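You operate a simulated robot arm through the tools that you are given. There is no shell and no other tool. Be economical: measure what you need, move in short steps, check, and stop when the job is done.

The job below is to be done with a simulated robot arm. You get a single attempt, and the scene is never put back.

Task
Close the press door. Fetch the brown bottle and stand it on the mesh under the pegs. Put the black cone from the top of the plywood bench on the sheet there and the white cone on the front deck of the press. Open the table drawer. The order is free. Set down upright: brown bottle, cone.

It is judged by the outcome, as a careful person would: the job done as asked, and still so three seconds after it is handed in. It fails if anything else is knocked over, pushed out of place, dropped, spilled or broken. Flat cloth is picked up by pressing the open fingertips on it (5 to 10 N) and closing them slowly along it; thin cloth reads only 2 to 8 mm in the jaws.

Robot
A 6-joint arm with a two-finger gripper on a trunk, on a base that drives. Base frame: it is fixed to the floor where the robot stands at the start and does not move with it; the origin is under the middle of the robot, x ahead of it, y to its left, z up. Lengths are in m, angles in degrees, forces in N, time in s.
Its first joint turns from -166.0 to 166.0 degrees. Places, roughly: brown bottle [-1.5, -1, 1.5]; cone [-2.25, -1, 1]; front deck of the press (27x15 cm) [1.28, 0.24, 0.76]; mesh under the pegs (15x79 cm) [-1.26, -1.08, 0.9]; press door [0.8, 0, 0.3]; sheet [-2.75, -1, 0.75]; table drawer [-1.1, 1.7, 0.7]. Payload 3.43 kg.
The TCP is the grasp point between the finger pads, 0.02 m short of the fingertips. In the tool frame z runs along the fingers and y along their closing line. The gripper opens to 0.19 m. The gripper's body begins 0.248 m behind the TCP.
Orientation is that of the tool frame in the base frame, as a unit quaternion [w, x, y, z]. With the fingers straight down and closing along the base's y, the tool's x points along the base's -x, its y along +y and its z along -z.

Tools
- The arm moves only by the tool arm_command. Its argument "targets" is a list of rows, each a list of 7 numbers: the turn, a rotation vector about the tool's x, y, z in degrees, then the shift along the tool's x, y, z in m, then the finger opening in m, from 0 to 0.19. In form: [[wx, wy, wz, tx, ty, tz, gripper], ...]. A call has 1 to 8 rows; each row shifts and turns the commanded pose from where the row before left it, along the tool's axes as they then stand. Rows are played at 5 a second. More than 0.05 m and 8.6 degrees between two rows, or a gripper value outside its range, and nothing of the call is played. A pose out of reach is approached as far as the arm can. The call stops where the force on the tool passes 40 N (or 10 N more than at its start, if that is more) or the arm is blocked; 0.2 s more then pass. The fingers move at their own pace (about 0.045 m/s each) and stop on an object; they squeeze with about 41 N. The grip force told is the motor's: it shows also when the fingers shut on nothing. Time passes only in rows, and 0.2 s behind the last, so rows that do not move let the fingers close. It gives the time, the measured TCP pose, the force on the tool (base axes), the opening and the grip force at its end, in the units of the frame above (readings bear some noise), with the torque about the TCP (base axes, N m) and any sound that the robot's microphone picked up, and new pictures: "views" is both (left out), scene, wrist or none.
- Cameras (640 x 400 px; columns grow to the right, rows downward): "scene" is now at [0.0044, 0.1989, 1.2695]; the picture's right is [-0.08, -1.00, -0.00], its down [-0.82, 0.07, -0.58] and it looks along [0.57, -0.05, -0.82] (base axes); focal length 214 px, centre (320, 200). "wrist" rides on the gripper at [0.07, -0.008, -0.288] in the tool frame; the picture's right is [0.12, 0.99, 0.00], its down [-0.96, 0.12, -0.25] and it looks along [-0.25, 0.03, 0.97] (tool axes); focal length 261 px, centre (320, 200). There is no depth. A picture from a camera that has moved, and an enlarged one, comes with that camera's place and axes in the base frame and with its lens. The place of the scene camera against the robot may be out by one fixed shift of up to 0.012 m in any direction.
- lift_body(by): slides the trunk up (or, below 0, down) by that many m; the arm and the scene camera ride with it, the base frame stays. It gives what a move gives, with no picture.
- base_move(legs): drives the robot by 1 to 6 legs, each [ahead, turn to the left] in m and degrees, along the robot's own axes; the way and the turn of a leg run together, so that a leg with both is an arc; at most 1.5 m and 180 degrees a leg. The arm and the cameras ride along, it lands a little off, and it stops where it bumps. It gives what a move gives, and a new picture of the scene camera.
- pan_tilt(pan, tilt): turns the head with the scene camera to pan (to the left, within 155 degrees either way) and tilt (down, from -29 to 69), counted from straight ahead of the robot. It gives what a move gives, and a new picture of the scene camera.
- close_up(camera, box): a new picture of the part [left, top, right, bottom] of that camera's present view, enlarged. It takes no simulated time.
- hand_in(): hands the job in; it is judged then, once.

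Work in short steps. Places have to be worked out from the pictures, the camera data and where the tool is seen: move nearer, look again, correct. Check each grasp and each placing, and mend what went wrong. You have 165 turns and 260 pictures in all, those below and enlarged ones among them. Open the gripper and draw the arm clear of the work before you hand the job in, unless the task says otherwise; then end with one line.

The tools are called after "Request:" by a JSON object that holds its "method" and its "body". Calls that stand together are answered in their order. arm_command: Moves the arm, as the interface text tells. Its arguments: {"type":"object","properties":{"targets":{"type":"array","items":{"type":"array","items":{"type":"number"}}},"views":{"type":"string","enum":["both","scene","wrist","none"]}},"required":["targets"]} The other tools are called the same way: lift_body (by) slides the trunk up or down; base_move (legs) drives the base; pan_tilt (pan, tilt) turns the head that bears the scene camera; close_up (camera, box) takes an enlarged picture of a part of a camera's view; hand_in () hands the job in.

At the start:

```text
time: 0.0
eef_pos: [0.0766, -0.7159, 1.0003]
orientation: [0.0, 0.0, 1.0, 0.0]
force: [-0.9, 0.9, -0.1]
moment: [0.01, 0.0, -0.02]
grip_width: 0.1901
grasp_force: 0.1
trunk travel left (down, up): [-0.1, 0.14]
robot x, y, heading: [-0.0004, 0.0009, -0.2]
head pan, tilt: [-4.7, 54.9]
```

scene: 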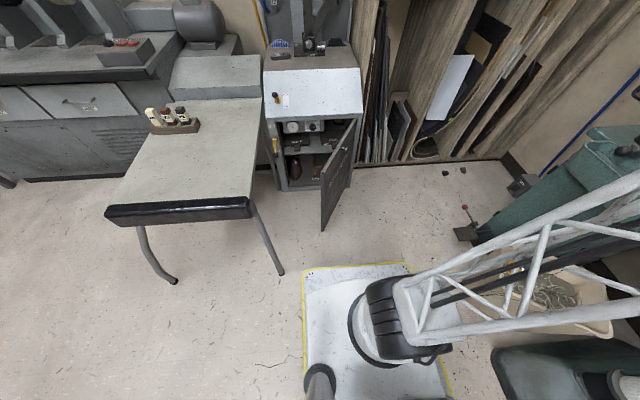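
wrist: 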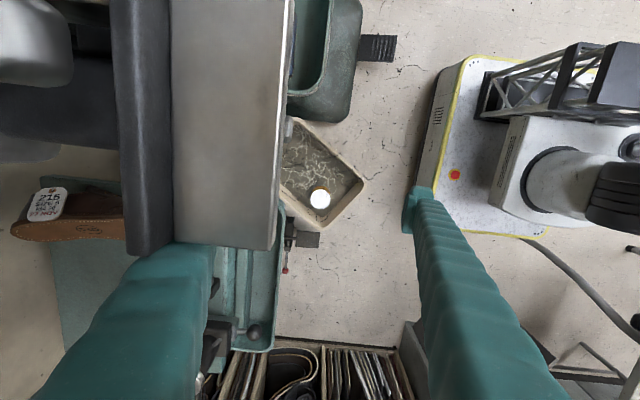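

I start by surveying the surroundings with the head before moving anything.

Request:
{"method": "pan_tilt", "body": {"pan": 0, "tilt": 30}}

Request:
{"method": "pan_tilt", "body": {"pan": 90, "tilt": 35}}

Request:
{"method": "pan_tilt", "body": {"pan": 150, "tilt": 25}}

Request:
{"method": "pan_tilt", "body": {"pan": -150, "tilt": 25}}

Request:
{"method": "pan_tilt", "body": {"pan": -90, "tilt": 35}}

```text
time: 0.9
eef_pos: [0.0766, -0.7165, 0.9994]
orientation: [0.0, 0.0, 1.0, 0.0]
force: [-0.3, -0.4, -0.2]
moment: [0.01, 0.0, 0.0]
grip_width: 0.1902
grasp_force: 0.0
trunk travel left (down, up): [-0.1, 0.14]
robot x, y, heading: [0.0014, -0.0029, -0.1]
head pan, tilt: [0.0, 30.0]
camera scene: at [0.0228, 0.2048, 1.3053], right [0.0, -1.0, 0.0], down [-0.5, 0.0, -0.87], along [0.87, 0.0, -0.5], focal length 214 px, centre (320, 200)
```

scene: 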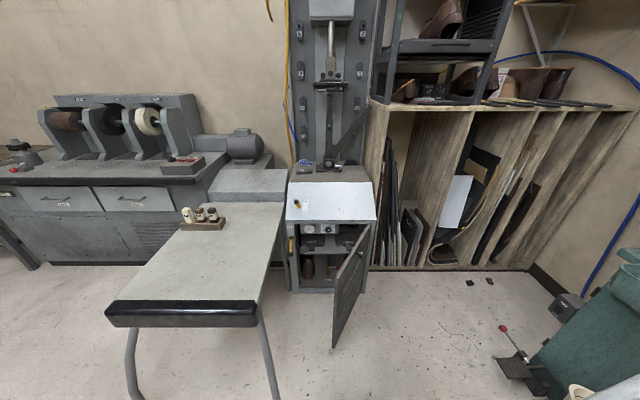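

```text
time: 2.5
eef_pos: [0.0771, -0.7163, 0.9987]
orientation: [0.0, 0.0, 1.0, 0.0]
force: [-0.3, 0.0, 0.5]
moment: [0.0, 0.0, 0.03]
grip_width: 0.1899
grasp_force: 0.0
trunk travel left (down, up): [-0.1, 0.14]
robot x, y, heading: [0.001, -0.0004, -0.0]
head pan, tilt: [90.0, 35.0]
camera scene: at [-0.0676, 0.2928, 1.2976], right [1.0, 0.0, 0.0], down [0.0, -0.57, -0.82], along [0.0, 0.82, -0.57], focal length 214 px, centre (320, 200)
```

scene: 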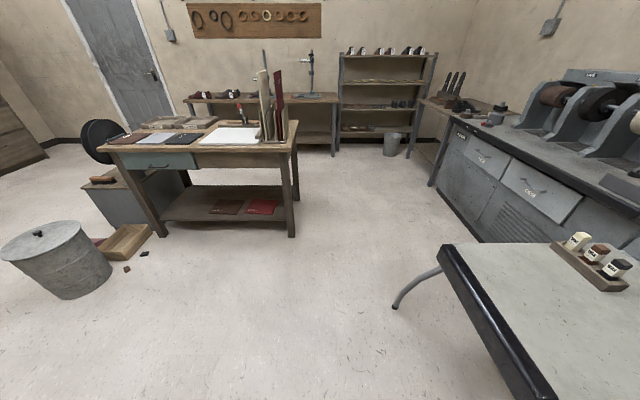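

```text
time: 3.8
eef_pos: [0.0776, -0.7164, 0.9996]
orientation: [0.0, 0.0, 1.0, 0.0]
force: [0.0, 0.3, 0.4]
moment: [0.02, 0.0, -0.03]
grip_width: 0.19
grasp_force: 0.1
trunk travel left (down, up): [-0.1, 0.14]
robot x, y, heading: [-0.0018, -0.0013, 0.0]
head pan, tilt: [150.0, 25.0]
camera scene: at [-0.1474, 0.2509, 1.3133], right [0.5, 0.87, 0.0], down [0.37, -0.21, -0.91], along [-0.78, 0.45, -0.42], focal length 214 px, centre (320, 200)
```

scene: 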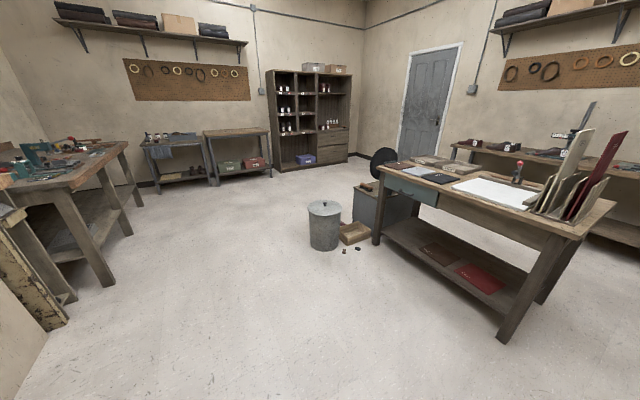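

```text
time: 7.9
eef_pos: [0.0777, -0.7165, 0.9995]
orientation: [0.001, 0.0, 1.0, -0.001]
force: [-0.3, -0.8, 0.2]
moment: [-0.03, -0.01, -0.02]
grip_width: 0.1901
grasp_force: 0.0
trunk travel left (down, up): [-0.1, 0.14]
robot x, y, heading: [-0.0008, 0.0012, 0.1]
head pan, tilt: [-150.0, 25.0]
camera scene: at [-0.1474, 0.1587, 1.3133], right [-0.5, 0.87, 0.0], down [0.37, 0.21, -0.91], along [-0.78, -0.45, -0.42], focal length 214 px, centre (320, 200)
```

scene: 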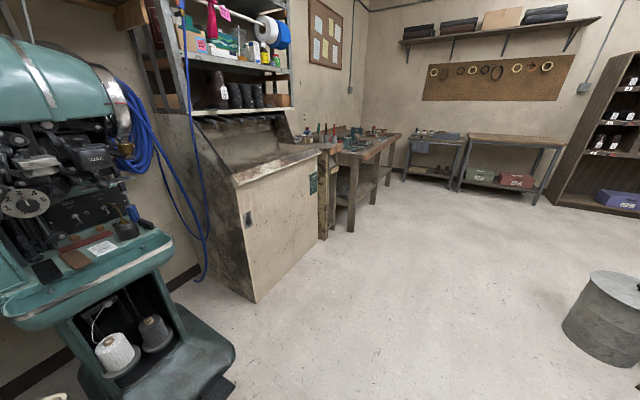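

```text
time: 9.2
eef_pos: [0.0781, -0.7148, 0.9998]
orientation: [0.0, 0.0, 1.0, 0.0]
force: [0.1, -0.6, 0.7]
moment: [-0.01, -0.02, -0.03]
grip_width: 0.1901
grasp_force: 0.0
trunk travel left (down, up): [-0.1, 0.14]
robot x, y, heading: [-0.0009, -0.0006, 0.0]
head pan, tilt: [-90.0, 35.0]
camera scene: at [-0.0677, 0.1167, 1.2975], right [-1.0, 0.0, 0.0], down [0.0, 0.57, -0.82], along [0.0, -0.82, -0.57], focal length 214 px, centre (320, 200)
```

scene: 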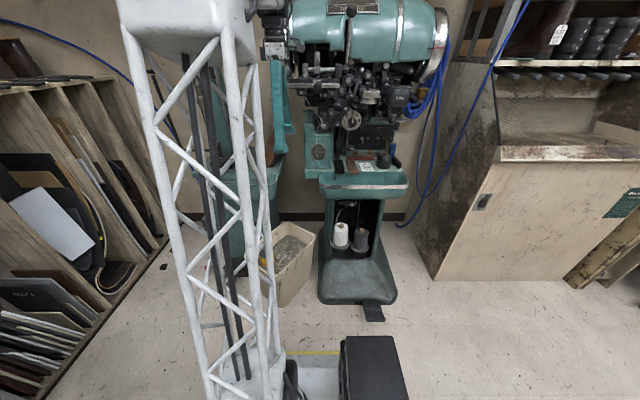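

Request:
{"method": "pan_tilt", "body": {"pan": -5, "tilt": 40}}

Request:
{"method": "close_up", "body": {"camera": "scene", "box": [240, 60, 440, 310]}}

Request:
{"method": "pan_tilt", "body": {"pan": -130, "tilt": 5}}

Request:
{"method": "close_up", "body": {"camera": "scene", "box": [200, 60, 520, 300]}}

```text
time: 10.8
eef_pos: [0.0777, -0.7167, 0.9994]
orientation: [0.0, 0.0, 1.0, -0.001]
force: [-0.4, 0.0, 0.7]
moment: [0.02, 0.01, -0.02]
grip_width: 0.19
grasp_force: 0.1
trunk travel left (down, up): [-0.1, 0.14]
robot x, y, heading: [-0.0019, 0.0025, 0.0]
head pan, tilt: [-5.0, 40.0]
camera scene: at [0.0171, 0.1973, 1.29], right [-0.09, -1.0, 0.0], down [-0.64, 0.06, -0.77], along [0.76, -0.07, -0.64], focal length 214 px, centre (320, 200)
```

scene: 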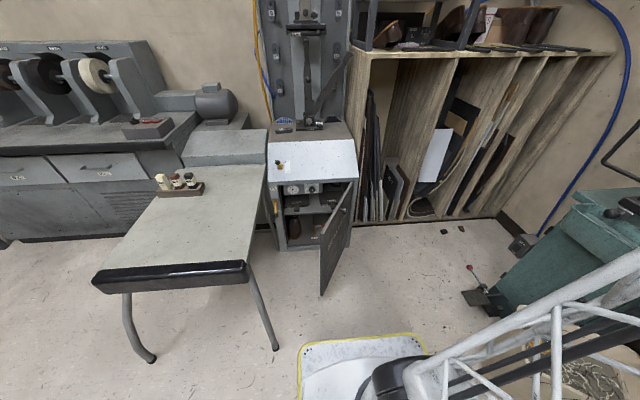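

```text
1.60 times, centred on (340, 185) of scene
camera zoom: at [0.0171, 0.1973, 1.29], right [-0.09, -1.0, 0.0], down [-0.64, 0.06, -0.77], along [0.76, -0.07, -0.64], focal length 343 px, centre (288, 224)
```

zoom: 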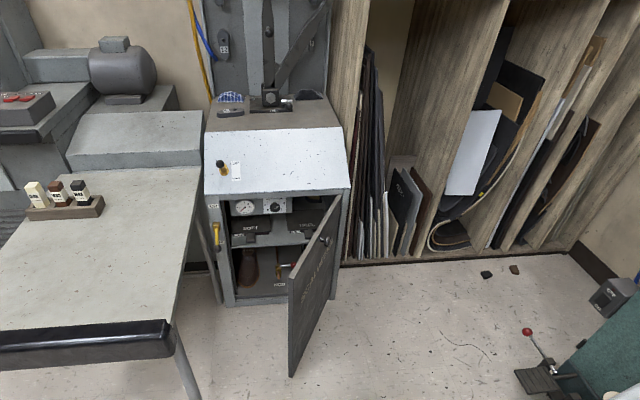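

```text
time: 12.9
eef_pos: [0.0783, -0.7163, 0.9996]
orientation: [0.0, -0.001, 1.0, 0.0]
force: [-0.4, 0.4, 0.5]
moment: [-0.02, 0.0, -0.01]
grip_width: 0.1899
grasp_force: 0.1
trunk travel left (down, up): [-0.1, 0.14]
robot x, y, heading: [0.002, -0.0029, 0.2]
head pan, tilt: [-130.0, 5.0]
camera scene: at [-0.1266, 0.1344, 1.3457], right [-0.77, 0.64, 0.0], down [0.06, 0.07, -1.0], along [-0.64, -0.76, -0.09], focal length 214 px, centre (320, 200)
```

scene: 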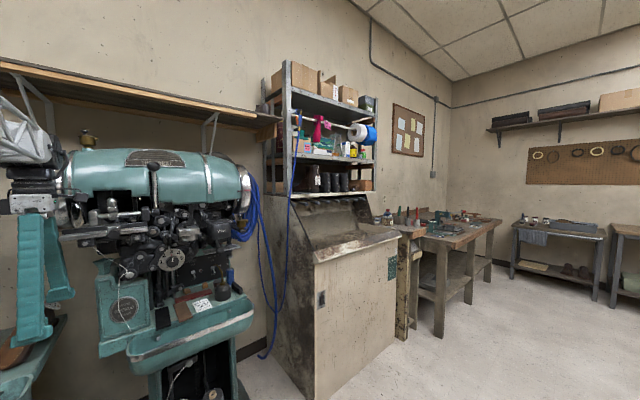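

```text
1.67 times, centred on (360, 180) of scene
camera zoom: at [-0.1266, 0.1344, 1.3457], right [-0.77, 0.64, 0.0], down [0.06, 0.07, -1.0], along [-0.64, -0.76, -0.09], focal length 358 px, centre (253, 233)
```

zoom: 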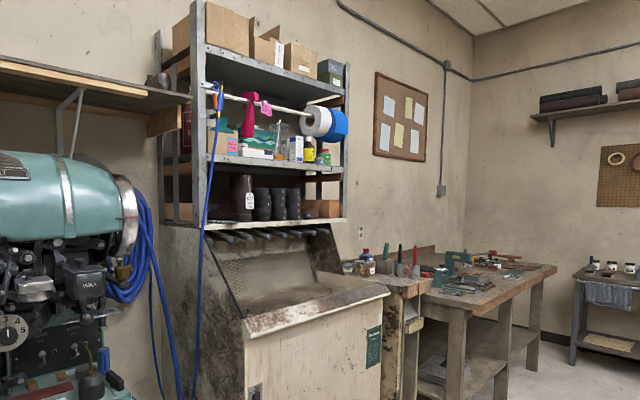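

The press door's hinge appears at about (1.03, -0.09) and its free edge at (0.61, 0.14), spanning z 0.06–0.55. I'll bring the closed gripper round toward its outer side at a safe height.

Request:
{"method": "arm_command", "body": {"targets": [[0, 0, 0, -0.035, 0.034, 0, 0], [0, 0, 0, -0.035, 0.034, 0, 0], [0, 0, 0, -0.035, 0.034, 0, 0], [0, 0, 0, -0.035, 0.034, 0, 0], [0, 0, 0, -0.035, 0.034, 0, 0], [0, 0, 0, -0.035, 0.034, 0, 0], [0, 0, 0, -0.035, 0.034, 0, 0], [0, 0, 0, -0.035, 0.034, 0, 0]], "views": "none"}}

Request:
{"method": "arm_command", "body": {"targets": [[0, 0, 0, -0.035, 0.03, 0.0, 0], [0, 0, 0, -0.035, 0.03, 0, 0], [0, 0, 0, -0.035, 0.03, 0, 0], [0, 0, 0, -0.035, 0.03, 0.02, 0], [0, 0, 0, -0.02, 0.03, 0.03, 0], [0, 0, 0, -0.02, 0.03, 0.03, 0], [0, 0, 0, -0.02, 0.02, 0.04, 0], [0, 0, 0, 0, 0, 0.04, 0]], "views": "none"}}

Request:
{"method": "pan_tilt", "body": {"pan": -5, "tilt": 45}}

```text
time: 14.7
eef_pos: [0.3582, -0.4438, 0.9991]
orientation: [0.001, 0.0, 1.0, 0.0]
force: [-0.8, -0.1, -0.3]
moment: [0.09, -0.04, 0.01]
grip_width: 0.0293
grasp_force: 0.0
trunk travel left (down, up): [-0.1, 0.14]
robot x, y, heading: [-0.0015, -0.0004, 0.2]
head pan, tilt: [-130.0, 5.0]
```

```text
refused: row 4 steps farther than a row can; nothing moved
```

```text
time: 16.7
eef_pos: [0.358, -0.4444, 0.998]
orientation: [-0.001, 0.0, 1.0, 0.0]
force: [-0.1, 0.2, 0.0]
moment: [-0.02, 0.0, -0.02]
grip_width: 0.0
grasp_force: 33.7
trunk travel left (down, up): [-0.1, 0.14]
robot x, y, heading: [0.0008, 0.0012, -0.1]
head pan, tilt: [-5.0, 45.0]
camera scene: at [0.0134, 0.1978, 1.2827], right [-0.09, -1.0, 0.0], down [-0.7, 0.06, -0.71], along [0.7, -0.06, -0.71], focal length 214 px, centre (320, 200)
```

scene: 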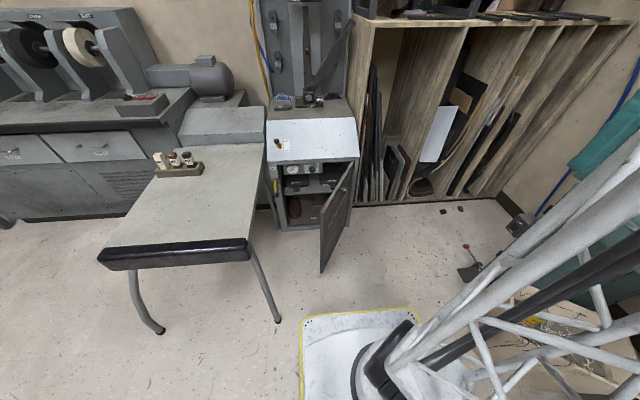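

The first leg went fine; I'll continue to about (0.58, -0.2) and begin the descent, with smaller row steps.

Request:
{"method": "arm_command", "body": {"targets": [[0, 0, 0, -0.032, 0.032, 0.0, 0], [0, 0, 0, -0.032, 0.032, 0, 0], [0, 0, 0, -0.032, 0.032, 0, 0], [0, 0, 0, -0.032, 0.032, 0.02, 0], [0, 0, 0, -0.025, 0.03, 0.03, 0], [0, 0, 0, -0.025, 0.03, 0.03, 0], [0, 0, 0, -0.02, 0.02, 0.04, 0], [0, 0, 0, 0, 0, 0.045, 0]], "views": "none"}}

Request:
{"method": "arm_command", "body": {"targets": [[0, -7, 0, 0, 0, 0.045, 0], [0, -7, 0, 0, 0, 0.045, 0], [0, -7, 0, 0, 0, 0.045, 0], [0, -7, 0, 0, 0, 0.045, 0], [0, 0, 0, 0, 0, 0, 0]], "views": "both"}}

```text
time: 18.5
eef_pos: [0.5515, -0.2351, 0.8364]
orientation: [0.001, 0.001, 1.0, 0.0]
force: [-1.0, 1.1, 0.4]
moment: [-0.05, -0.06, 0.01]
grip_width: 0.0
grasp_force: 34.5
trunk travel left (down, up): [-0.1, 0.14]
robot x, y, heading: [0.0013, -0.001, -0.0]
head pan, tilt: [-5.0, 45.0]
```

```text
time: 19.7
eef_pos: [0.584, -0.238, 0.6605]
orientation: [0.242, 0.0, 0.97, 0.0]
force: [-0.3, 0.4, -0.1]
moment: [0.01, 0.01, -0.02]
grip_width: 0.0
grasp_force: 34.3
trunk travel left (down, up): [-0.1, 0.14]
robot x, y, heading: [0.0012, -0.0002, -0.0]
head pan, tilt: [-5.0, 45.0]
camera scene: at [0.0133, 0.198, 1.2827], right [-0.09, -1.0, 0.0], down [-0.7, 0.06, -0.71], along [0.7, -0.06, -0.71], focal length 214 px, centre (320, 200)
camera wrist: at [0.3879, -0.2454, 0.8817], right [-0.1, 0.99, -0.06], down [0.73, 0.11, 0.67], along [0.67, 0.03, -0.74], focal length 261 px, centre (320, 200)
```

scene: 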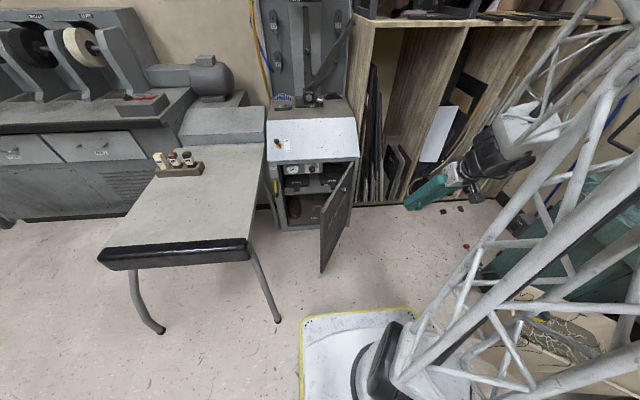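
wrist: 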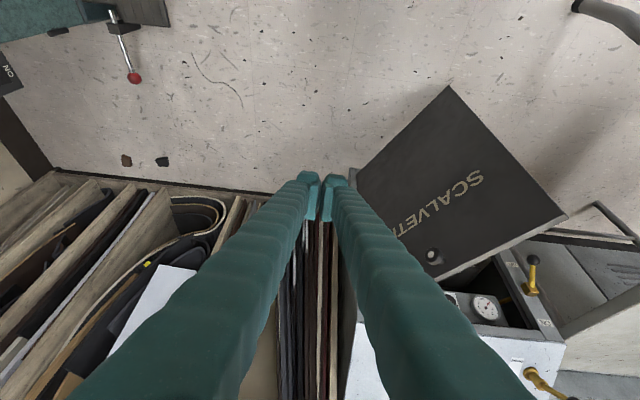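

The wrist view agrees with my door estimate. I'll descend beside its outer face, to about (0.70, -0.04, 0.42).

Request:
{"method": "arm_command", "body": {"targets": [[0, 0, 0, 0.001, 0.028, 0.038, 0], [0, 0, 0, 0.001, 0.028, 0.038, 0], [0, 0, 0, 0.001, 0.028, 0.038, 0], [0, 0, 0, 0.001, 0.028, 0.038, 0], [0, 0, 0, 0.001, 0.028, 0.038, 0], [0, 0, 0, 0.001, 0.028, 0.038, 0], [0, 0, 0, 0.001, 0.028, 0.038, 0]], "views": "both"}}

```text
time: 21.3
eef_pos: [0.73, -0.0578, 0.4484]
orientation: [0.238, -0.004, 0.971, 0.018]
force: [-0.5, -0.2, 0.7]
moment: [0.03, -0.02, 0.0]
grip_width: 0.0
grasp_force: 34.4
out of reach, approached as far as the arm can: row 2, 3, 4, 6, 7
trunk travel left (down, up): [-0.1, 0.14]
robot x, y, heading: [0.0021, 0.0004, -0.1]
head pan, tilt: [-5.0, 45.0]
camera scene: at [0.0127, 0.198, 1.2828], right [-0.09, -1.0, 0.0], down [-0.7, 0.06, -0.71], along [0.7, -0.06, -0.71], focal length 214 px, centre (320, 200)
camera wrist: at [0.5357, -0.0759, 0.6712], right [-0.12, 0.99, -0.02], down [0.74, 0.11, 0.67], along [0.67, 0.06, -0.74], focal length 261 px, centre (320, 200)
```

scene: 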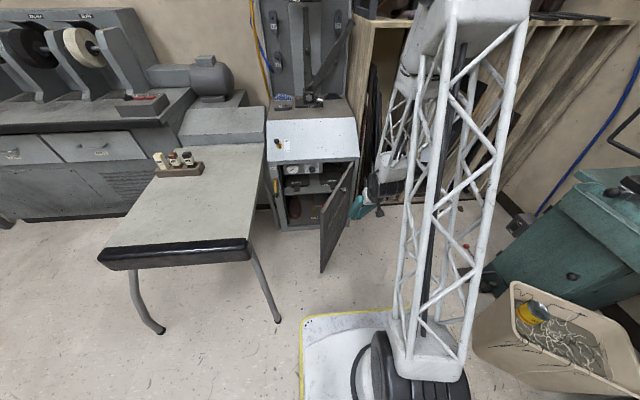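
wrist: 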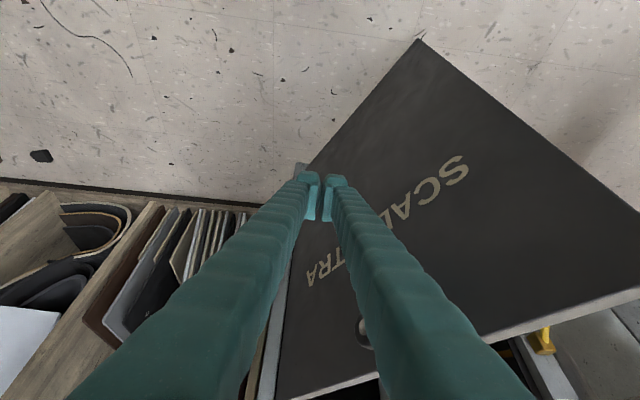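

The arm is at its reach limit here. I'll pull back a little, drive the base ahead 0.15 m and lower the trunk.

Request:
{"method": "arm_command", "body": {"targets": [[0, 0, 0, 0.035, 0, -0.019, 0], [0, 0, 0, 0.035, 0, -0.019, 0], [0, 0, 0, 0.035, 0, -0.019, 0]], "views": "none"}}

Request:
{"method": "lift_body", "body": {"by": -0.08}}

Request:
{"method": "base_move", "body": {"legs": [[0.15, 0]]}}

```text
time: 22.1
eef_pos: [0.7042, -0.0702, 0.487]
orientation: [0.234, 0.003, 0.972, 0.007]
force: [-0.1, -0.1, 0.3]
moment: [0.02, 0.03, -0.03]
grip_width: 0.0
grasp_force: 34.5
out of reach, approached as far as the arm can: row 1, 2, 3
trunk travel left (down, up): [-0.1, 0.14]
robot x, y, heading: [-0.002, -0.0025, -0.1]
head pan, tilt: [-5.0, 45.0]
```

```text
time: 23.3
eef_pos: [0.7045, -0.0703, 0.4073]
orientation: [0.235, 0.003, 0.972, 0.006]
force: [0.2, 0.2, 0.5]
moment: [-0.03, -0.01, -0.02]
grip_width: 0.0
grasp_force: 34.4
trunk travel left (down, up): [-0.02, 0.22]
robot x, y, heading: [-0.0024, -0.0009, 0.1]
head pan, tilt: [-5.0, 45.0]
```

```text
time: 24.7
eef_pos: [0.8531, -0.0682, 0.4069]
orientation: [0.235, 0.001, 0.972, 0.007]
force: [0.1, -0.2, 0.2]
moment: [-0.01, 0.01, -0.01]
grip_width: 0.0003
grasp_force: 34.2
trunk travel left (down, up): [-0.02, 0.22]
robot x, y, heading: [0.1497, 0.0, 0.4]
head pan, tilt: [-5.0, 45.0]
camera scene: at [0.1628, 0.1981, 1.2027], right [-0.09, -1.0, 0.0], down [-0.7, 0.06, -0.71], along [0.7, -0.06, -0.71], focal length 214 px, centre (320, 200)
```

scene: 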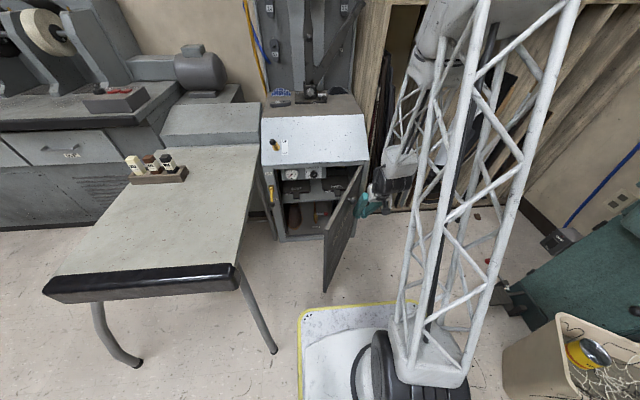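

Now TCP is at (0.853, -0.068, 0.407). I'll step back in x so the push starts farther from the hinge.

Request:
{"method": "arm_command", "body": {"targets": [[0, 0, 0, 0.032, 0, -0.017, 0], [0, 0, 0, 0.032, 0, -0.017, 0], [0, 0, 0, 0.032, 0, -0.017, 0]], "views": "wrist"}}

```text
time: 25.5
eef_pos: [0.8448, -0.0779, 0.422]
orientation: [0.232, 0.002, 0.973, 0.007]
force: [0.1, -1.3, 0.2]
moment: [0.03, 0.0, 0.0]
grip_width: 0.0001
grasp_force: 34.2
out of reach, approached as far as the arm can: row 1, 2, 3
trunk travel left (down, up): [-0.02, 0.22]
robot x, y, heading: [0.1506, 0.0003, 0.2]
head pan, tilt: [-5.0, 45.0]
camera wrist: at [0.6522, -0.0887, 0.6488], right [-0.11, 0.99, -0.04], down [0.75, 0.11, 0.66], along [0.66, 0.04, -0.75], focal length 261 px, centre (320, 200)
```

wrist: 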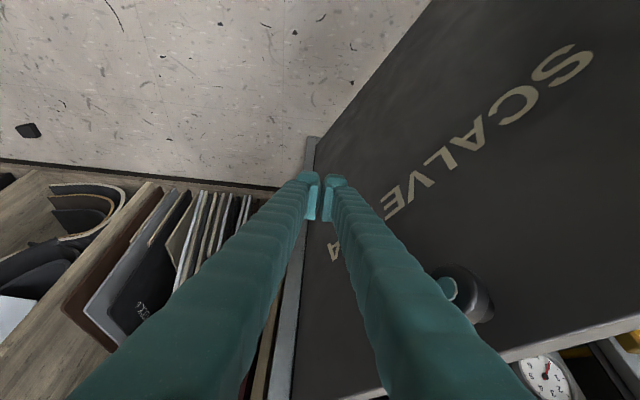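

The forward tilt seems to hit an inner joint limit, so I'll undo the tilt and go back to pointing straight down.

Request:
{"method": "arm_command", "body": {"targets": [[0, 7, 0, 0.015, 0, -0.007, 0], [0, 7, 0, 0.015, 0, -0.007, 0], [0, 7, 0, 0, 0, 0, 0], [0, 7, 0, 0, 0, 0, 0], [0, 0, 0, 0, 0, 0, 0]], "views": "none"}}

```text
time: 26.7
eef_pos: [0.8421, -0.0391, 0.4287]
orientation: [0.143, -0.008, 0.988, 0.051]
force: [-0.7, 1.0, -0.1]
moment: [0.02, -0.01, 0.05]
grip_width: 0.0
grasp_force: 34.3
out of reach, approached as far as the arm can: row 2, 3, 4
trunk travel left (down, up): [-0.02, 0.22]
robot x, y, heading: [0.1438, 0.0003, 0.3]
head pan, tilt: [-5.0, 45.0]
```

The limit looks like the elbow folding when working low and near, so I should stand farther off. I'll back the base up 0.2 m and then straighten the tool.

Request:
{"method": "base_move", "body": {"legs": [[-0.2, 0]]}}

Request:
{"method": "arm_command", "body": {"targets": [[0, 0, 0, -0.04, 0, 0, 0], [0, 0, 0, -0.04, 0, 0, 0], [0, 0, 0, -0.04, 0, 0, 0], [0, 0, 0, -0.02, 0, 0, 0]], "views": "wrist"}}

```text
time: 28.3
eef_pos: [0.6376, -0.041, 0.4279]
orientation: [0.143, -0.008, 0.988, 0.049]
force: [0.1, -0.6, 0.3]
moment: [0.0, 0.01, -0.01]
grip_width: 0.0
grasp_force: 34.2
trunk travel left (down, up): [-0.02, 0.22]
robot x, y, heading: [-0.0571, 0.0034, 0.0]
head pan, tilt: [-5.0, 45.0]
camera scene: at [-0.0411, 0.1978, 1.2027], right [-0.09, -1.0, 0.0], down [-0.7, 0.06, -0.71], along [0.7, -0.06, -0.71], focal length 214 px, centre (320, 200)
```

scene: 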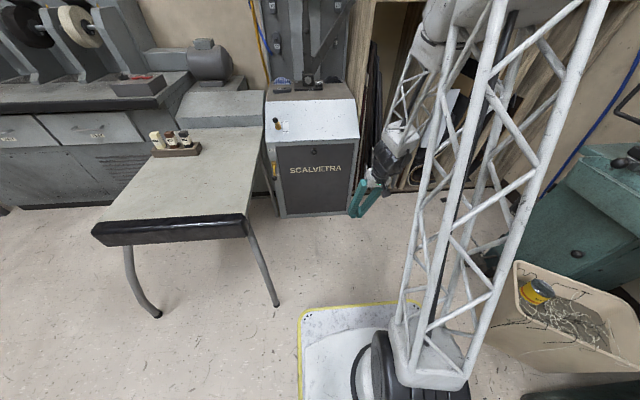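

```text
time: 29.3
eef_pos: [0.7714, -0.0401, 0.4707]
orientation: [0.143, -0.006, 0.989, 0.05]
force: [0.6, -0.4, 0.3]
moment: [0.02, -0.03, -0.02]
grip_width: 0.0001
grasp_force: 34.4
trunk travel left (down, up): [-0.02, 0.22]
robot x, y, heading: [-0.0562, -0.0006, 0.1]
head pan, tilt: [-5.0, 45.0]
camera wrist: at [0.6218, -0.0784, 0.7235], right [-0.14, 0.99, 0.06], down [0.85, 0.09, 0.52], along [0.51, 0.13, -0.85], focal length 261 px, centre (320, 200)
```

wrist: 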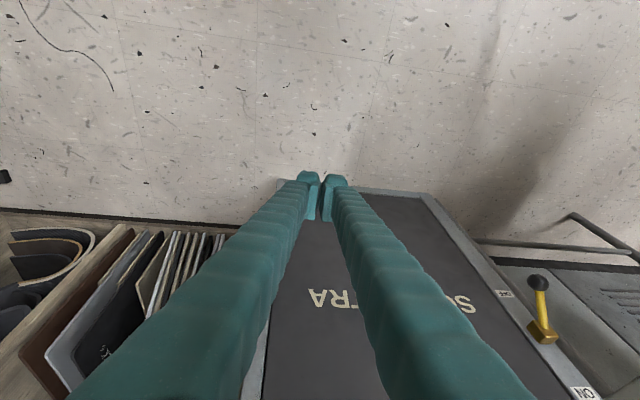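

Surprisingly the contact swung the door shut: it now looks closed. I'll check with an enlarged picture.

Request:
{"method": "close_up", "body": {"camera": "scene", "box": [240, 70, 400, 230]}}

```text
2.50 times, centred on (320, 150) of scene
camera zoom: at [-0.0412, 0.1978, 1.2027], right [-0.09, -1.0, 0.0], down [-0.7, 0.06, -0.71], along [0.7, -0.06, -0.71], focal length 536 px, centre (320, 325)
```

zoom: 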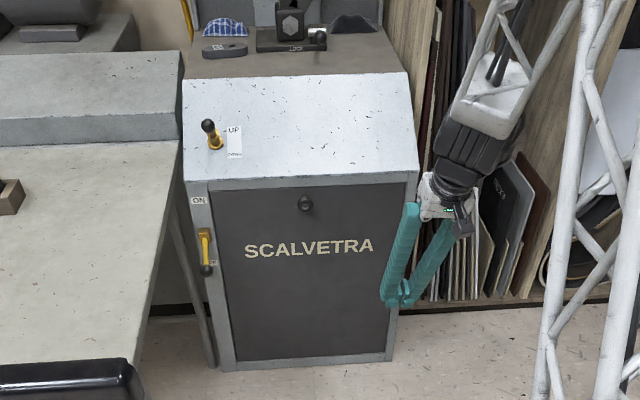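

The door looks flush. I'll give it a gentle confirming nudge at mid-width while I'm here.

Request:
{"method": "arm_command", "body": {"targets": [[0, 0, 0, 0, 0.045, 0, 0], [0, 0, 0, 0, 0.045, 0, 0], [0, 0, 0, 0, 0.045, 0, 0], [0, 0, 0, 0, 0.045, 0, 0], [0, 0, 0, -0.034, 0, 0.01, 0], [0, 0, 0, -0.034, 0, 0.01, 0], [0, 0, 0, -0.034, 0, 0.01, 0]], "views": "none"}}

Request:
{"method": "arm_command", "body": {"targets": [[0, 0, 0, -0.025, 0, 0.007, 0], [0, 0, 0, -0.02, 0, 0.006, 0], [0, 0, 0, -0.02, 0, 0.006, 0], [0, 0, 0, -0.015, 0, 0.005, 0], [0, 0, 0, -0.015, 0, 0.005, 0], [0, 0, 0, -0.015, 0, 0.005, 0]], "views": "both"}}

```text
time: 30.9
eef_pos: [0.8734, 0.1403, 0.4868]
orientation: [0.144, -0.008, 0.988, 0.051]
force: [-0.7, -0.3, 1.0]
moment: [-0.03, 0.02, 0.0]
grip_width: 0.0
grasp_force: 34.3
trunk travel left (down, up): [-0.02, 0.22]
robot x, y, heading: [-0.0484, 0.0003, 0.2]
head pan, tilt: [-5.0, 45.0]
```

```text
time: 32.1
eef_pos: [0.9643, 0.1452, 0.4833]
orientation: [0.138, -0.008, 0.989, 0.05]
force: [-8.6, -0.1, 2.7]
moment: [0.0, -0.03, -0.13]
grip_width: 0.0001
grasp_force: 34.2
trunk travel left (down, up): [-0.02, 0.22]
robot x, y, heading: [-0.0586, -0.0045, 0.1]
head pan, tilt: [-5.0, 45.0]
stopped in row 6: the force on the tool passed its limit at 67 N (the readings are from after the stop); the commanded pose is now the measured one
camera scene: at [-0.042, 0.1979, 1.2026], right [-0.08, -1.0, 0.0], down [-0.7, 0.06, -0.71], along [0.7, -0.06, -0.71], focal length 214 px, centre (320, 200)
camera wrist: at [0.8199, 0.1067, 0.7385], right [-0.14, 0.99, 0.06], down [0.85, 0.09, 0.51], along [0.5, 0.13, -0.86], focal length 261 px, centre (320, 200)
```

scene: 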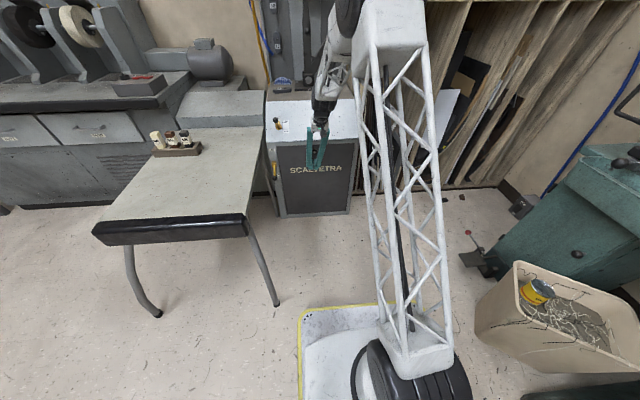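
wrist: 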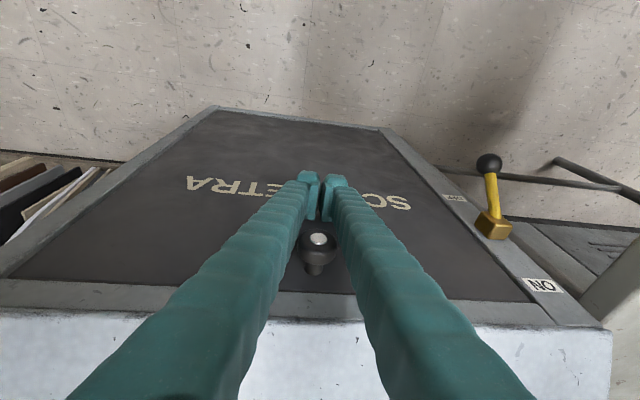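

Contact was on the closed door, so it is shut. I'll retract the arm to a compact carry pose, re-levelling the tool, before driving.

Request:
{"method": "arm_command", "body": {"targets": [[0, 0, 0, 0.045, 0, 0, 0], [0, 0, 0, 0.045, 0, 0, 0], [0, 0, 0, 0.03, 0, -0.035, 0], [0, 0, 0, 0.03, 0, -0.035, 0], [0, 4, 0, 0.03, 0, -0.035, 0], [0, 4, 0, 0.03, 0, -0.035, 0], [0, 4, 0, 0.02, 0, -0.04, 0], [0, 4, 0, 0.02, 0, -0.04, 0]], "views": "none"}}

Request:
{"method": "arm_command", "body": {"targets": [[0, 0, 0, 0.02, -0.02, -0.04, 0], [0, 0, 0, 0.02, -0.02, -0.04, 0], [0, 0, 0, 0.02, -0.02, -0.04, 0], [0, 0, 0, 0.02, -0.02, -0.04, 0], [0, 0, 0, 0.02, -0.02, -0.04, 0], [0, 0, 0, 0.02, -0.02, -0.04, 0], [0, 0, 0, 0.0, 0, -0.04, 0], [0, 0, 0, 0, 0, 0, 0]], "views": "none"}}

Request:
{"method": "pan_tilt", "body": {"pan": -5, "tilt": 45}}

```text
time: 33.9
eef_pos: [0.6802, 0.1227, 0.6365]
orientation: [-0.001, -0.014, 0.999, 0.048]
force: [-0.3, 0.1, -0.7]
moment: [0.02, 0.06, -0.03]
grip_width: 0.0
grasp_force: 34.2
trunk travel left (down, up): [-0.02, 0.22]
robot x, y, heading: [-0.0555, -0.0024, 0.5]
head pan, tilt: [-5.0, 45.0]
```

```text
time: 35.7
eef_pos: [0.5662, -0.0302, 0.903]
orientation: [0.0, -0.015, 0.999, 0.049]
force: [-0.3, -0.1, 0.7]
moment: [0.03, 0.0, -0.01]
grip_width: 0.0001
grasp_force: 34.8
trunk travel left (down, up): [-0.02, 0.22]
robot x, y, heading: [-0.0538, -0.0012, 0.3]
head pan, tilt: [-5.0, 45.0]
```

```text
time: 36.3
eef_pos: [0.5649, -0.0311, 0.9022]
orientation: [-0.001, -0.014, 0.999, 0.049]
force: [-0.6, 0.3, 0.3]
moment: [0.0, 0.01, 0.02]
grip_width: 0.0002
grasp_force: 33.7
trunk travel left (down, up): [-0.02, 0.22]
robot x, y, heading: [-0.0576, 0.0016, 0.2]
head pan, tilt: [-5.0, 45.0]
camera scene: at [-0.0418, 0.1978, 1.2027], right [-0.08, -1.0, 0.0], down [-0.7, 0.06, -0.71], along [0.7, -0.06, -0.71], focal length 214 px, centre (320, 200)
```

scene: 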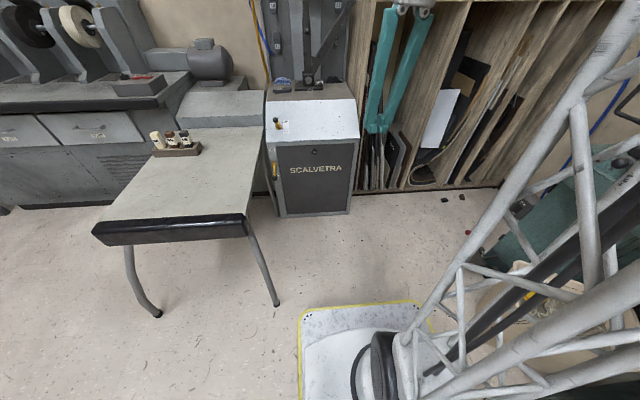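

Door remains closed. Next I'll reverse along the free aisle toward the plywood cabinet and bench and turn to face them.

Request:
{"method": "base_move", "body": {"legs": [[-1.3, 0], [0, -88]]}}

Request:
{"method": "lift_body", "body": {"by": 0.22}}

Request:
{"method": "pan_tilt", "body": {"pan": 0, "tilt": 15}}

Request:
{"method": "pan_tilt", "body": {"pan": -50, "tilt": 25}}

```text
time: 47.0
eef_pos: [-1.3831, -0.6386, 0.9029]
orientation: [0.034, 0.679, 0.733, 0.036]
force: [-0.1, -0.7, 0.0]
moment: [0.03, -0.02, 0.02]
grip_width: 0.0
grasp_force: 34.3
trunk travel left (down, up): [-0.02, 0.22]
robot x, y, heading: [-1.3828, -0.0198, -87.1]
head pan, tilt: [-5.0, 45.0]
camera scene: at [-1.1981, -0.0231, 1.2027], right [-1.0, 0.04, 0.0], down [0.03, 0.71, -0.71], along [-0.03, -0.71, -0.71], focal length 214 px, centre (320, 200)
```

scene: 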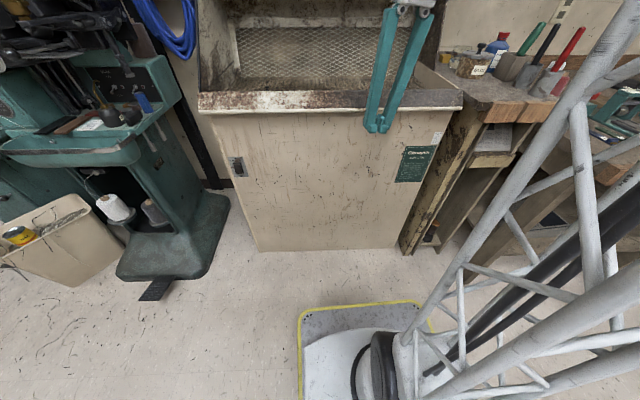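

```text
time: 49.3
eef_pos: [-1.3834, -0.6394, 1.1224]
orientation: [0.034, 0.678, 0.733, 0.036]
force: [-0.9, 0.2, -0.2]
moment: [0.03, -0.03, 0.03]
grip_width: 0.0
grasp_force: 34.4
trunk travel left (down, up): [-0.24, 0.0]
robot x, y, heading: [-1.381, -0.0169, -87.1]
head pan, tilt: [-5.0, 45.0]
```

```text
time: 50.2
eef_pos: [-1.3841, -0.6391, 1.124]
orientation: [0.033, 0.678, 0.733, 0.035]
force: [0.3, -1.1, -0.3]
moment: [-0.04, -0.03, 0.06]
grip_width: 0.0
grasp_force: 34.4
trunk travel left (down, up): [-0.24, 0.0]
robot x, y, heading: [-1.3839, -0.016, -87.5]
head pan, tilt: [0.0, 15.0]
camera scene: at [-1.1904, -0.0351, 1.4694], right [-1.0, -0.05, 0.0], down [-0.01, 0.26, -0.97], along [0.05, -0.96, -0.26], focal length 214 px, centre (320, 200)
```

scene: 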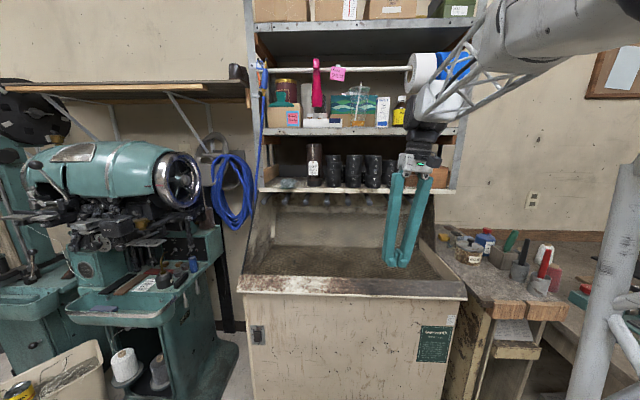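

```text
time: 51.4
eef_pos: [-1.3837, -0.6398, 1.1226]
orientation: [0.033, 0.679, 0.732, 0.035]
force: [0.6, 0.2, 1.0]
moment: [-0.01, -0.01, 0.03]
grip_width: 0.0002
grasp_force: 34.2
trunk travel left (down, up): [-0.24, 0.0]
robot x, y, heading: [-1.3841, -0.0175, -87.0]
head pan, tilt: [-50.0, 25.0]
camera scene: at [-1.2625, -0.0046, 1.4533], right [-0.68, 0.73, 0.0], down [0.31, 0.29, -0.91], along [-0.66, -0.62, -0.42], focal length 214 px, centre (320, 200)
```

scene: 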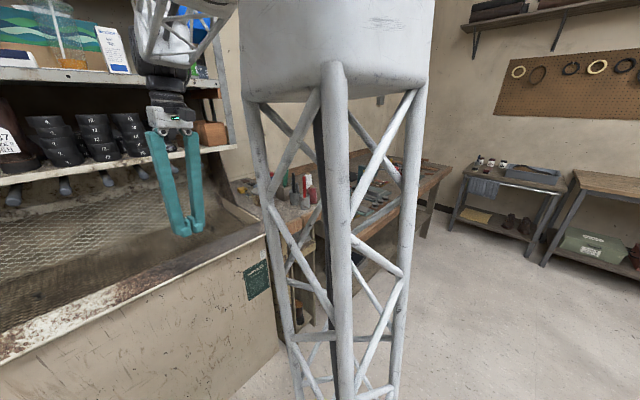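

I'll zoom on the shelf and on the bench to identify the brown bottle and cones.

Request:
{"method": "pan_tilt", "body": {"pan": 0, "tilt": 10}}

Request:
{"method": "close_up", "body": {"camera": "scene", "box": [240, 60, 480, 230]}}

Request:
{"method": "pan_tilt", "body": {"pan": -28, "tilt": 30}}

Request:
{"method": "close_up", "body": {"camera": "scene", "box": [160, 20, 480, 240]}}

```text
time: 52.6
eef_pos: [-1.384, -0.6387, 1.1223]
orientation: [0.033, 0.679, 0.732, 0.036]
force: [-0.4, -0.2, -0.2]
moment: [0.04, -0.01, 0.07]
grip_width: 0.0002
grasp_force: 34.0
trunk travel left (down, up): [-0.24, 0.0]
robot x, y, heading: [-1.384, -0.02, -86.7]
head pan, tilt: [0.0, 10.0]
camera scene: at [-1.1905, -0.0347, 1.4776], right [-1.0, -0.05, 0.0], down [-0.01, 0.17, -0.98], along [0.05, -0.98, -0.17], focal length 214 px, centre (320, 200)
```

scene: 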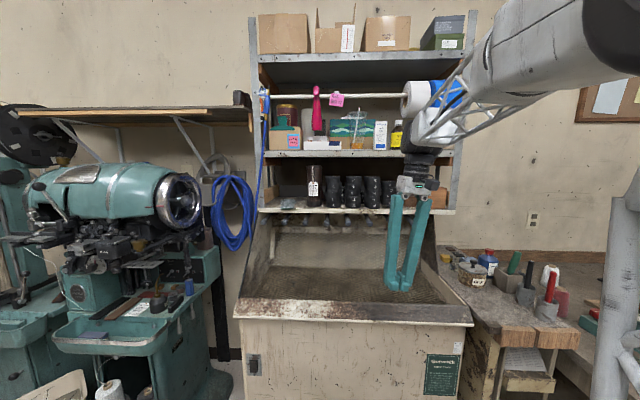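

```text
2.35 times, centred on (360, 145) of scene
camera zoom: at [-1.1905, -0.0347, 1.4776], right [-1.0, -0.05, 0.0], down [-0.01, 0.17, -0.98], along [0.05, -0.98, -0.17], focal length 505 px, centre (226, 329)
```

zoom: 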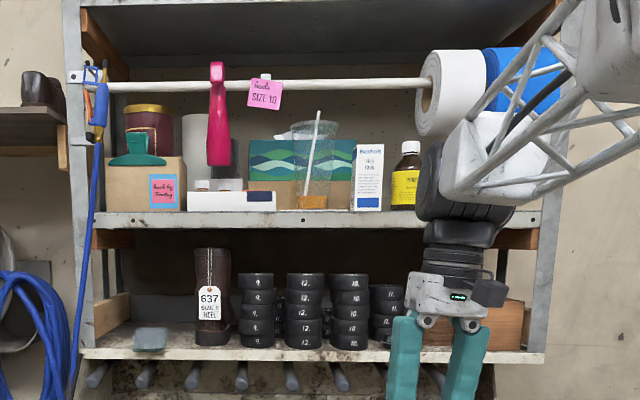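

```text
time: 53.5
eef_pos: [-1.3838, -0.64, 1.1223]
orientation: [0.033, 0.678, 0.734, 0.035]
force: [0.5, -0.3, -0.7]
moment: [0.01, 0.0, 0.0]
grip_width: 0.0
grasp_force: 34.4
trunk travel left (down, up): [-0.24, 0.0]
robot x, y, heading: [-1.3801, -0.017, -87.1]
head pan, tilt: [-28.0, 30.0]
camera scene: at [-1.2334, -0.0237, 1.4453], right [-0.91, 0.42, 0.0], down [0.21, 0.45, -0.87], along [-0.37, -0.78, -0.5], focal length 214 px, centre (320, 200)
```

scene: 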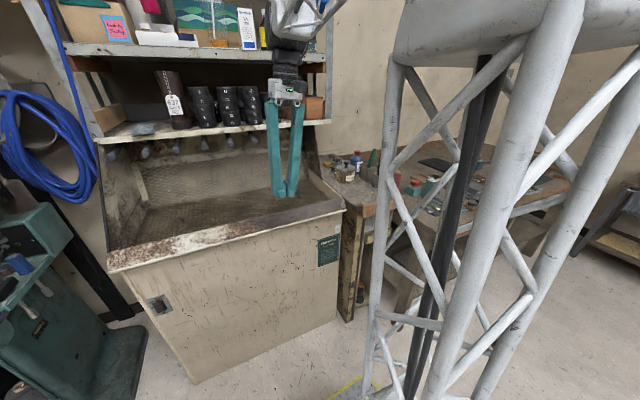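

```text
1.82 times, centred on (320, 130) of scene
camera zoom: at [-1.2334, -0.0237, 1.4453], right [-0.91, 0.42, 0.0], down [0.21, 0.45, -0.87], along [-0.37, -0.78, -0.5], focal length 390 px, centre (320, 327)
```

zoom: 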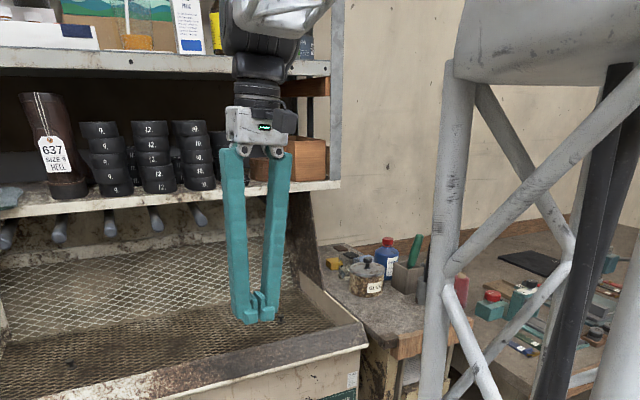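

The brown bottle with yellow label and black cap stands on the middle shelf at about (-1.46, -0.97, base z≈1.53). I'll pitch the tool to horizontal (pointing at the shelf) where it has free space, and look with the wrist camera.

Request:
{"method": "arm_command", "body": {"targets": [[0, -8.2, 0, 0, 0, 0, 0.06], [0, -8.2, 0, 0, 0, 0, 0.06], [0, -8.2, 0, 0, 0, 0, 0.06], [0, -8.2, 0, 0, 0, 0, 0.06], [0, -8.2, 0, 0, 0, 0, 0.06], [0, -8.2, 0, 0, 0, 0, 0.06], [0, -8.2, 0, 0, 0, 0, 0.06], [0, -8.2, 0, 0, 0, 0, 0.06]], "views": "none"}}

Request:
{"method": "arm_command", "body": {"targets": [[0, -8.2, 0, 0, 0, 0, 0.06], [0, -8.2, 0, 0, 0, 0, 0.06], [0, -8, 0, 0, 0, 0, 0.06], [0, 0, 0, 0, 0, 0, 0.06]], "views": "both"}}

```text
time: 55.3
eef_pos: [-1.3782, -0.6287, 1.1059]
orientation: [0.39, 0.566, 0.644, -0.335]
force: [-1.3, -2.3, 3.7]
moment: [0.74, 0.04, 0.11]
grip_width: 0.0601
grasp_force: 0.1
out of reach, approached as far as the arm can: row 8
trunk travel left (down, up): [-0.24, 0.0]
robot x, y, heading: [-1.3826, -0.0148, -87.1]
head pan, tilt: [-28.0, 30.0]
```

```text
time: 56.3
eef_pos: [-1.4042, -0.7124, 1.2801]
orientation: [0.538, 0.508, 0.498, -0.451]
force: [-0.4, -0.7, -0.3]
moment: [-0.08, -0.01, -0.01]
grip_width: 0.0599
grasp_force: 0.1
out of reach, approached as far as the arm can: row 1, 2, 3
trunk travel left (down, up): [-0.24, 0.0]
robot x, y, heading: [-1.3844, -0.018, -87.2]
head pan, tilt: [-28.0, 30.0]
camera scene: at [-1.2334, -0.0236, 1.4453], right [-0.91, 0.42, 0.0], down [0.21, 0.45, -0.87], along [-0.37, -0.78, -0.5], focal length 214 px, centre (320, 200)
camera wrist: at [-1.4285, -0.4255, 1.214], right [1.0, 0.08, -0.02], down [0.0, 0.24, 0.97], along [0.08, -0.97, 0.23], focal length 261 px, centre (320, 200)
```

scene: 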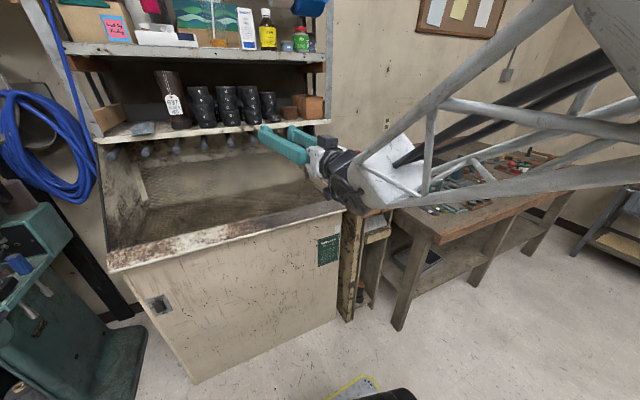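
wrist: 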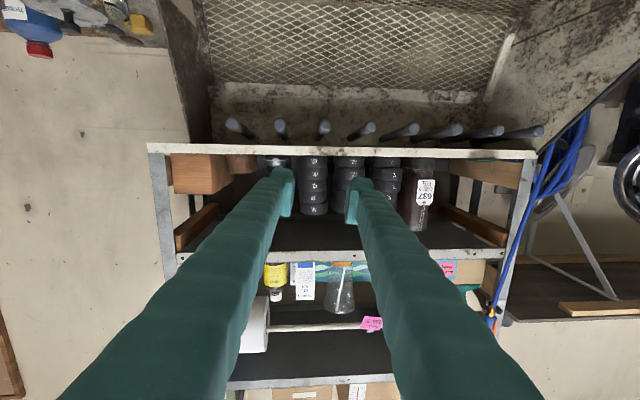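

The scene view is now clear of the arm; the bottle is seen with the white box on its left and a green jar on its right. I'll look closer.

Request:
{"method": "pan_tilt", "body": {"pan": -10, "tilt": 0}}

Request:
{"method": "close_up", "body": {"camera": "scene", "box": [300, 100, 420, 200]}}

Request:
{"method": "close_up", "body": {"camera": "wrist", "box": [220, 220, 400, 360]}}

```text
time: 57.3
eef_pos: [-1.4052, -0.713, 1.2811]
orientation: [0.539, 0.507, 0.5, -0.451]
force: [-0.5, 0.9, 0.2]
moment: [0.01, -0.03, -0.04]
grip_width: 0.0602
grasp_force: 0.2
trunk travel left (down, up): [-0.24, 0.0]
robot x, y, heading: [-1.3845, -0.0188, -87.0]
head pan, tilt: [-10.0, 0.0]
camera scene: at [-1.2062, -0.0311, 1.4936], right [-0.99, 0.12, 0.0], down [0.0, 0.0, -1.0], along [-0.12, -0.99, 0.0], focal length 214 px, centre (320, 200)
```

scene: 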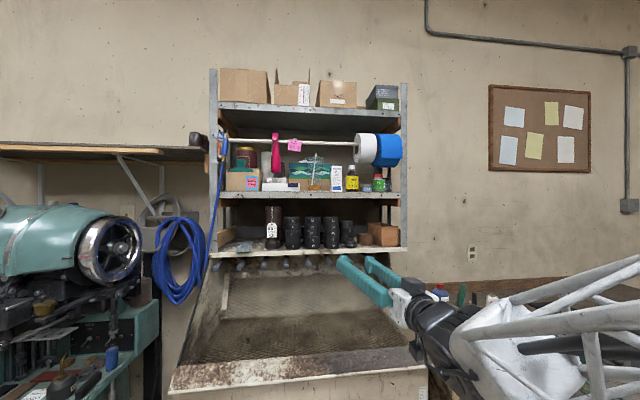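

```text
4.00 times, centred on (360, 150) of scene
camera zoom: at [-1.2062, -0.0311, 1.4936], right [-0.99, 0.12, 0.0], down [0.0, 0.0, -1.0], along [-0.12, -0.99, 0.0], focal length 858 px, centre (160, 400)
```

zoom: 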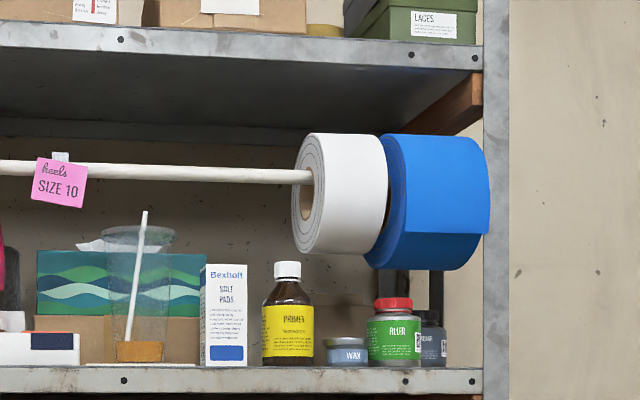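

```text
2.86 times, centred on (310, 290) of wrist
camera zoom: at [-1.4285, -0.4254, 1.2139], right [1.0, 0.08, -0.02], down [0.0, 0.23, 0.97], along [0.08, -0.97, 0.23], focal length 745 px, centre (349, -57)
```

zoom: 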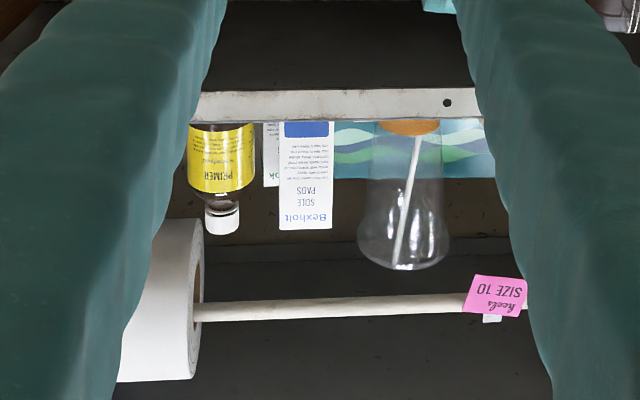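

The bottle (label "PRIMER") sits at about (-1.498, -1.095), z 1.535–1.67, radius ≈0.033, right at the shelf's front edge. The roll hangs just above and a box is 2 cm to its left. I'll grip the body at z≈1.60, coming in yawed about 40° from the right to keep off the box; first I raise the tool.

Request:
{"method": "arm_command", "body": {"targets": [[0, 0, 0, -0.045, 0, 0, 0.085], [-5, 0, 0, -0.045, -0.01, 0, 0.085], [-5, 0, 0, -0.045, -0.01, 0, 0.085], [-5, 0, 0, -0.045, -0.01, 0, 0.085], [-5, 0, 0, -0.045, -0.01, 0, 0.085], [-5, 0, 0, -0.045, -0.01, 0, 0.085], [-5, 0, 0, -0.045, -0.01, 0, 0.085], [0, 0, 0, 0, 0, 0, 0.085]], "views": "scene"}}

```text
time: 59.1
eef_pos: [-1.4912, -0.7324, 1.5875]
orientation: [0.654, 0.347, 0.596, -0.31]
force: [-1.7, -1.2, -0.2]
moment: [-0.06, -0.03, 0.16]
grip_width: 0.0849
grasp_force: 0.1
trunk travel left (down, up): [-0.24, 0.0]
robot x, y, heading: [-1.385, -0.0154, -87.1]
head pan, tilt: [-10.0, 0.0]
camera scene: at [-1.2067, -0.0313, 1.4936], right [-0.99, 0.12, 0.0], down [0.0, 0.0, -1.0], along [-0.12, -0.99, 0.0], focal length 214 px, centre (320, 200)
```

scene: 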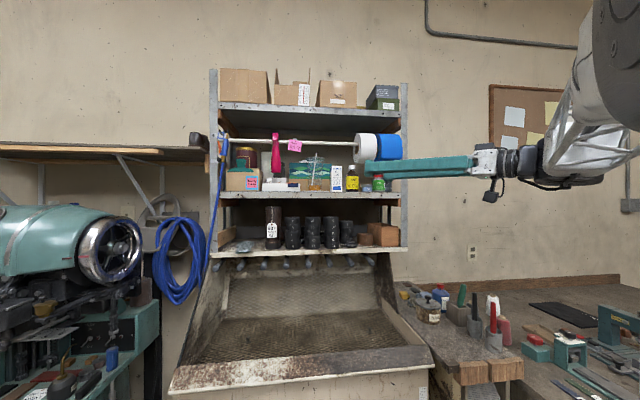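

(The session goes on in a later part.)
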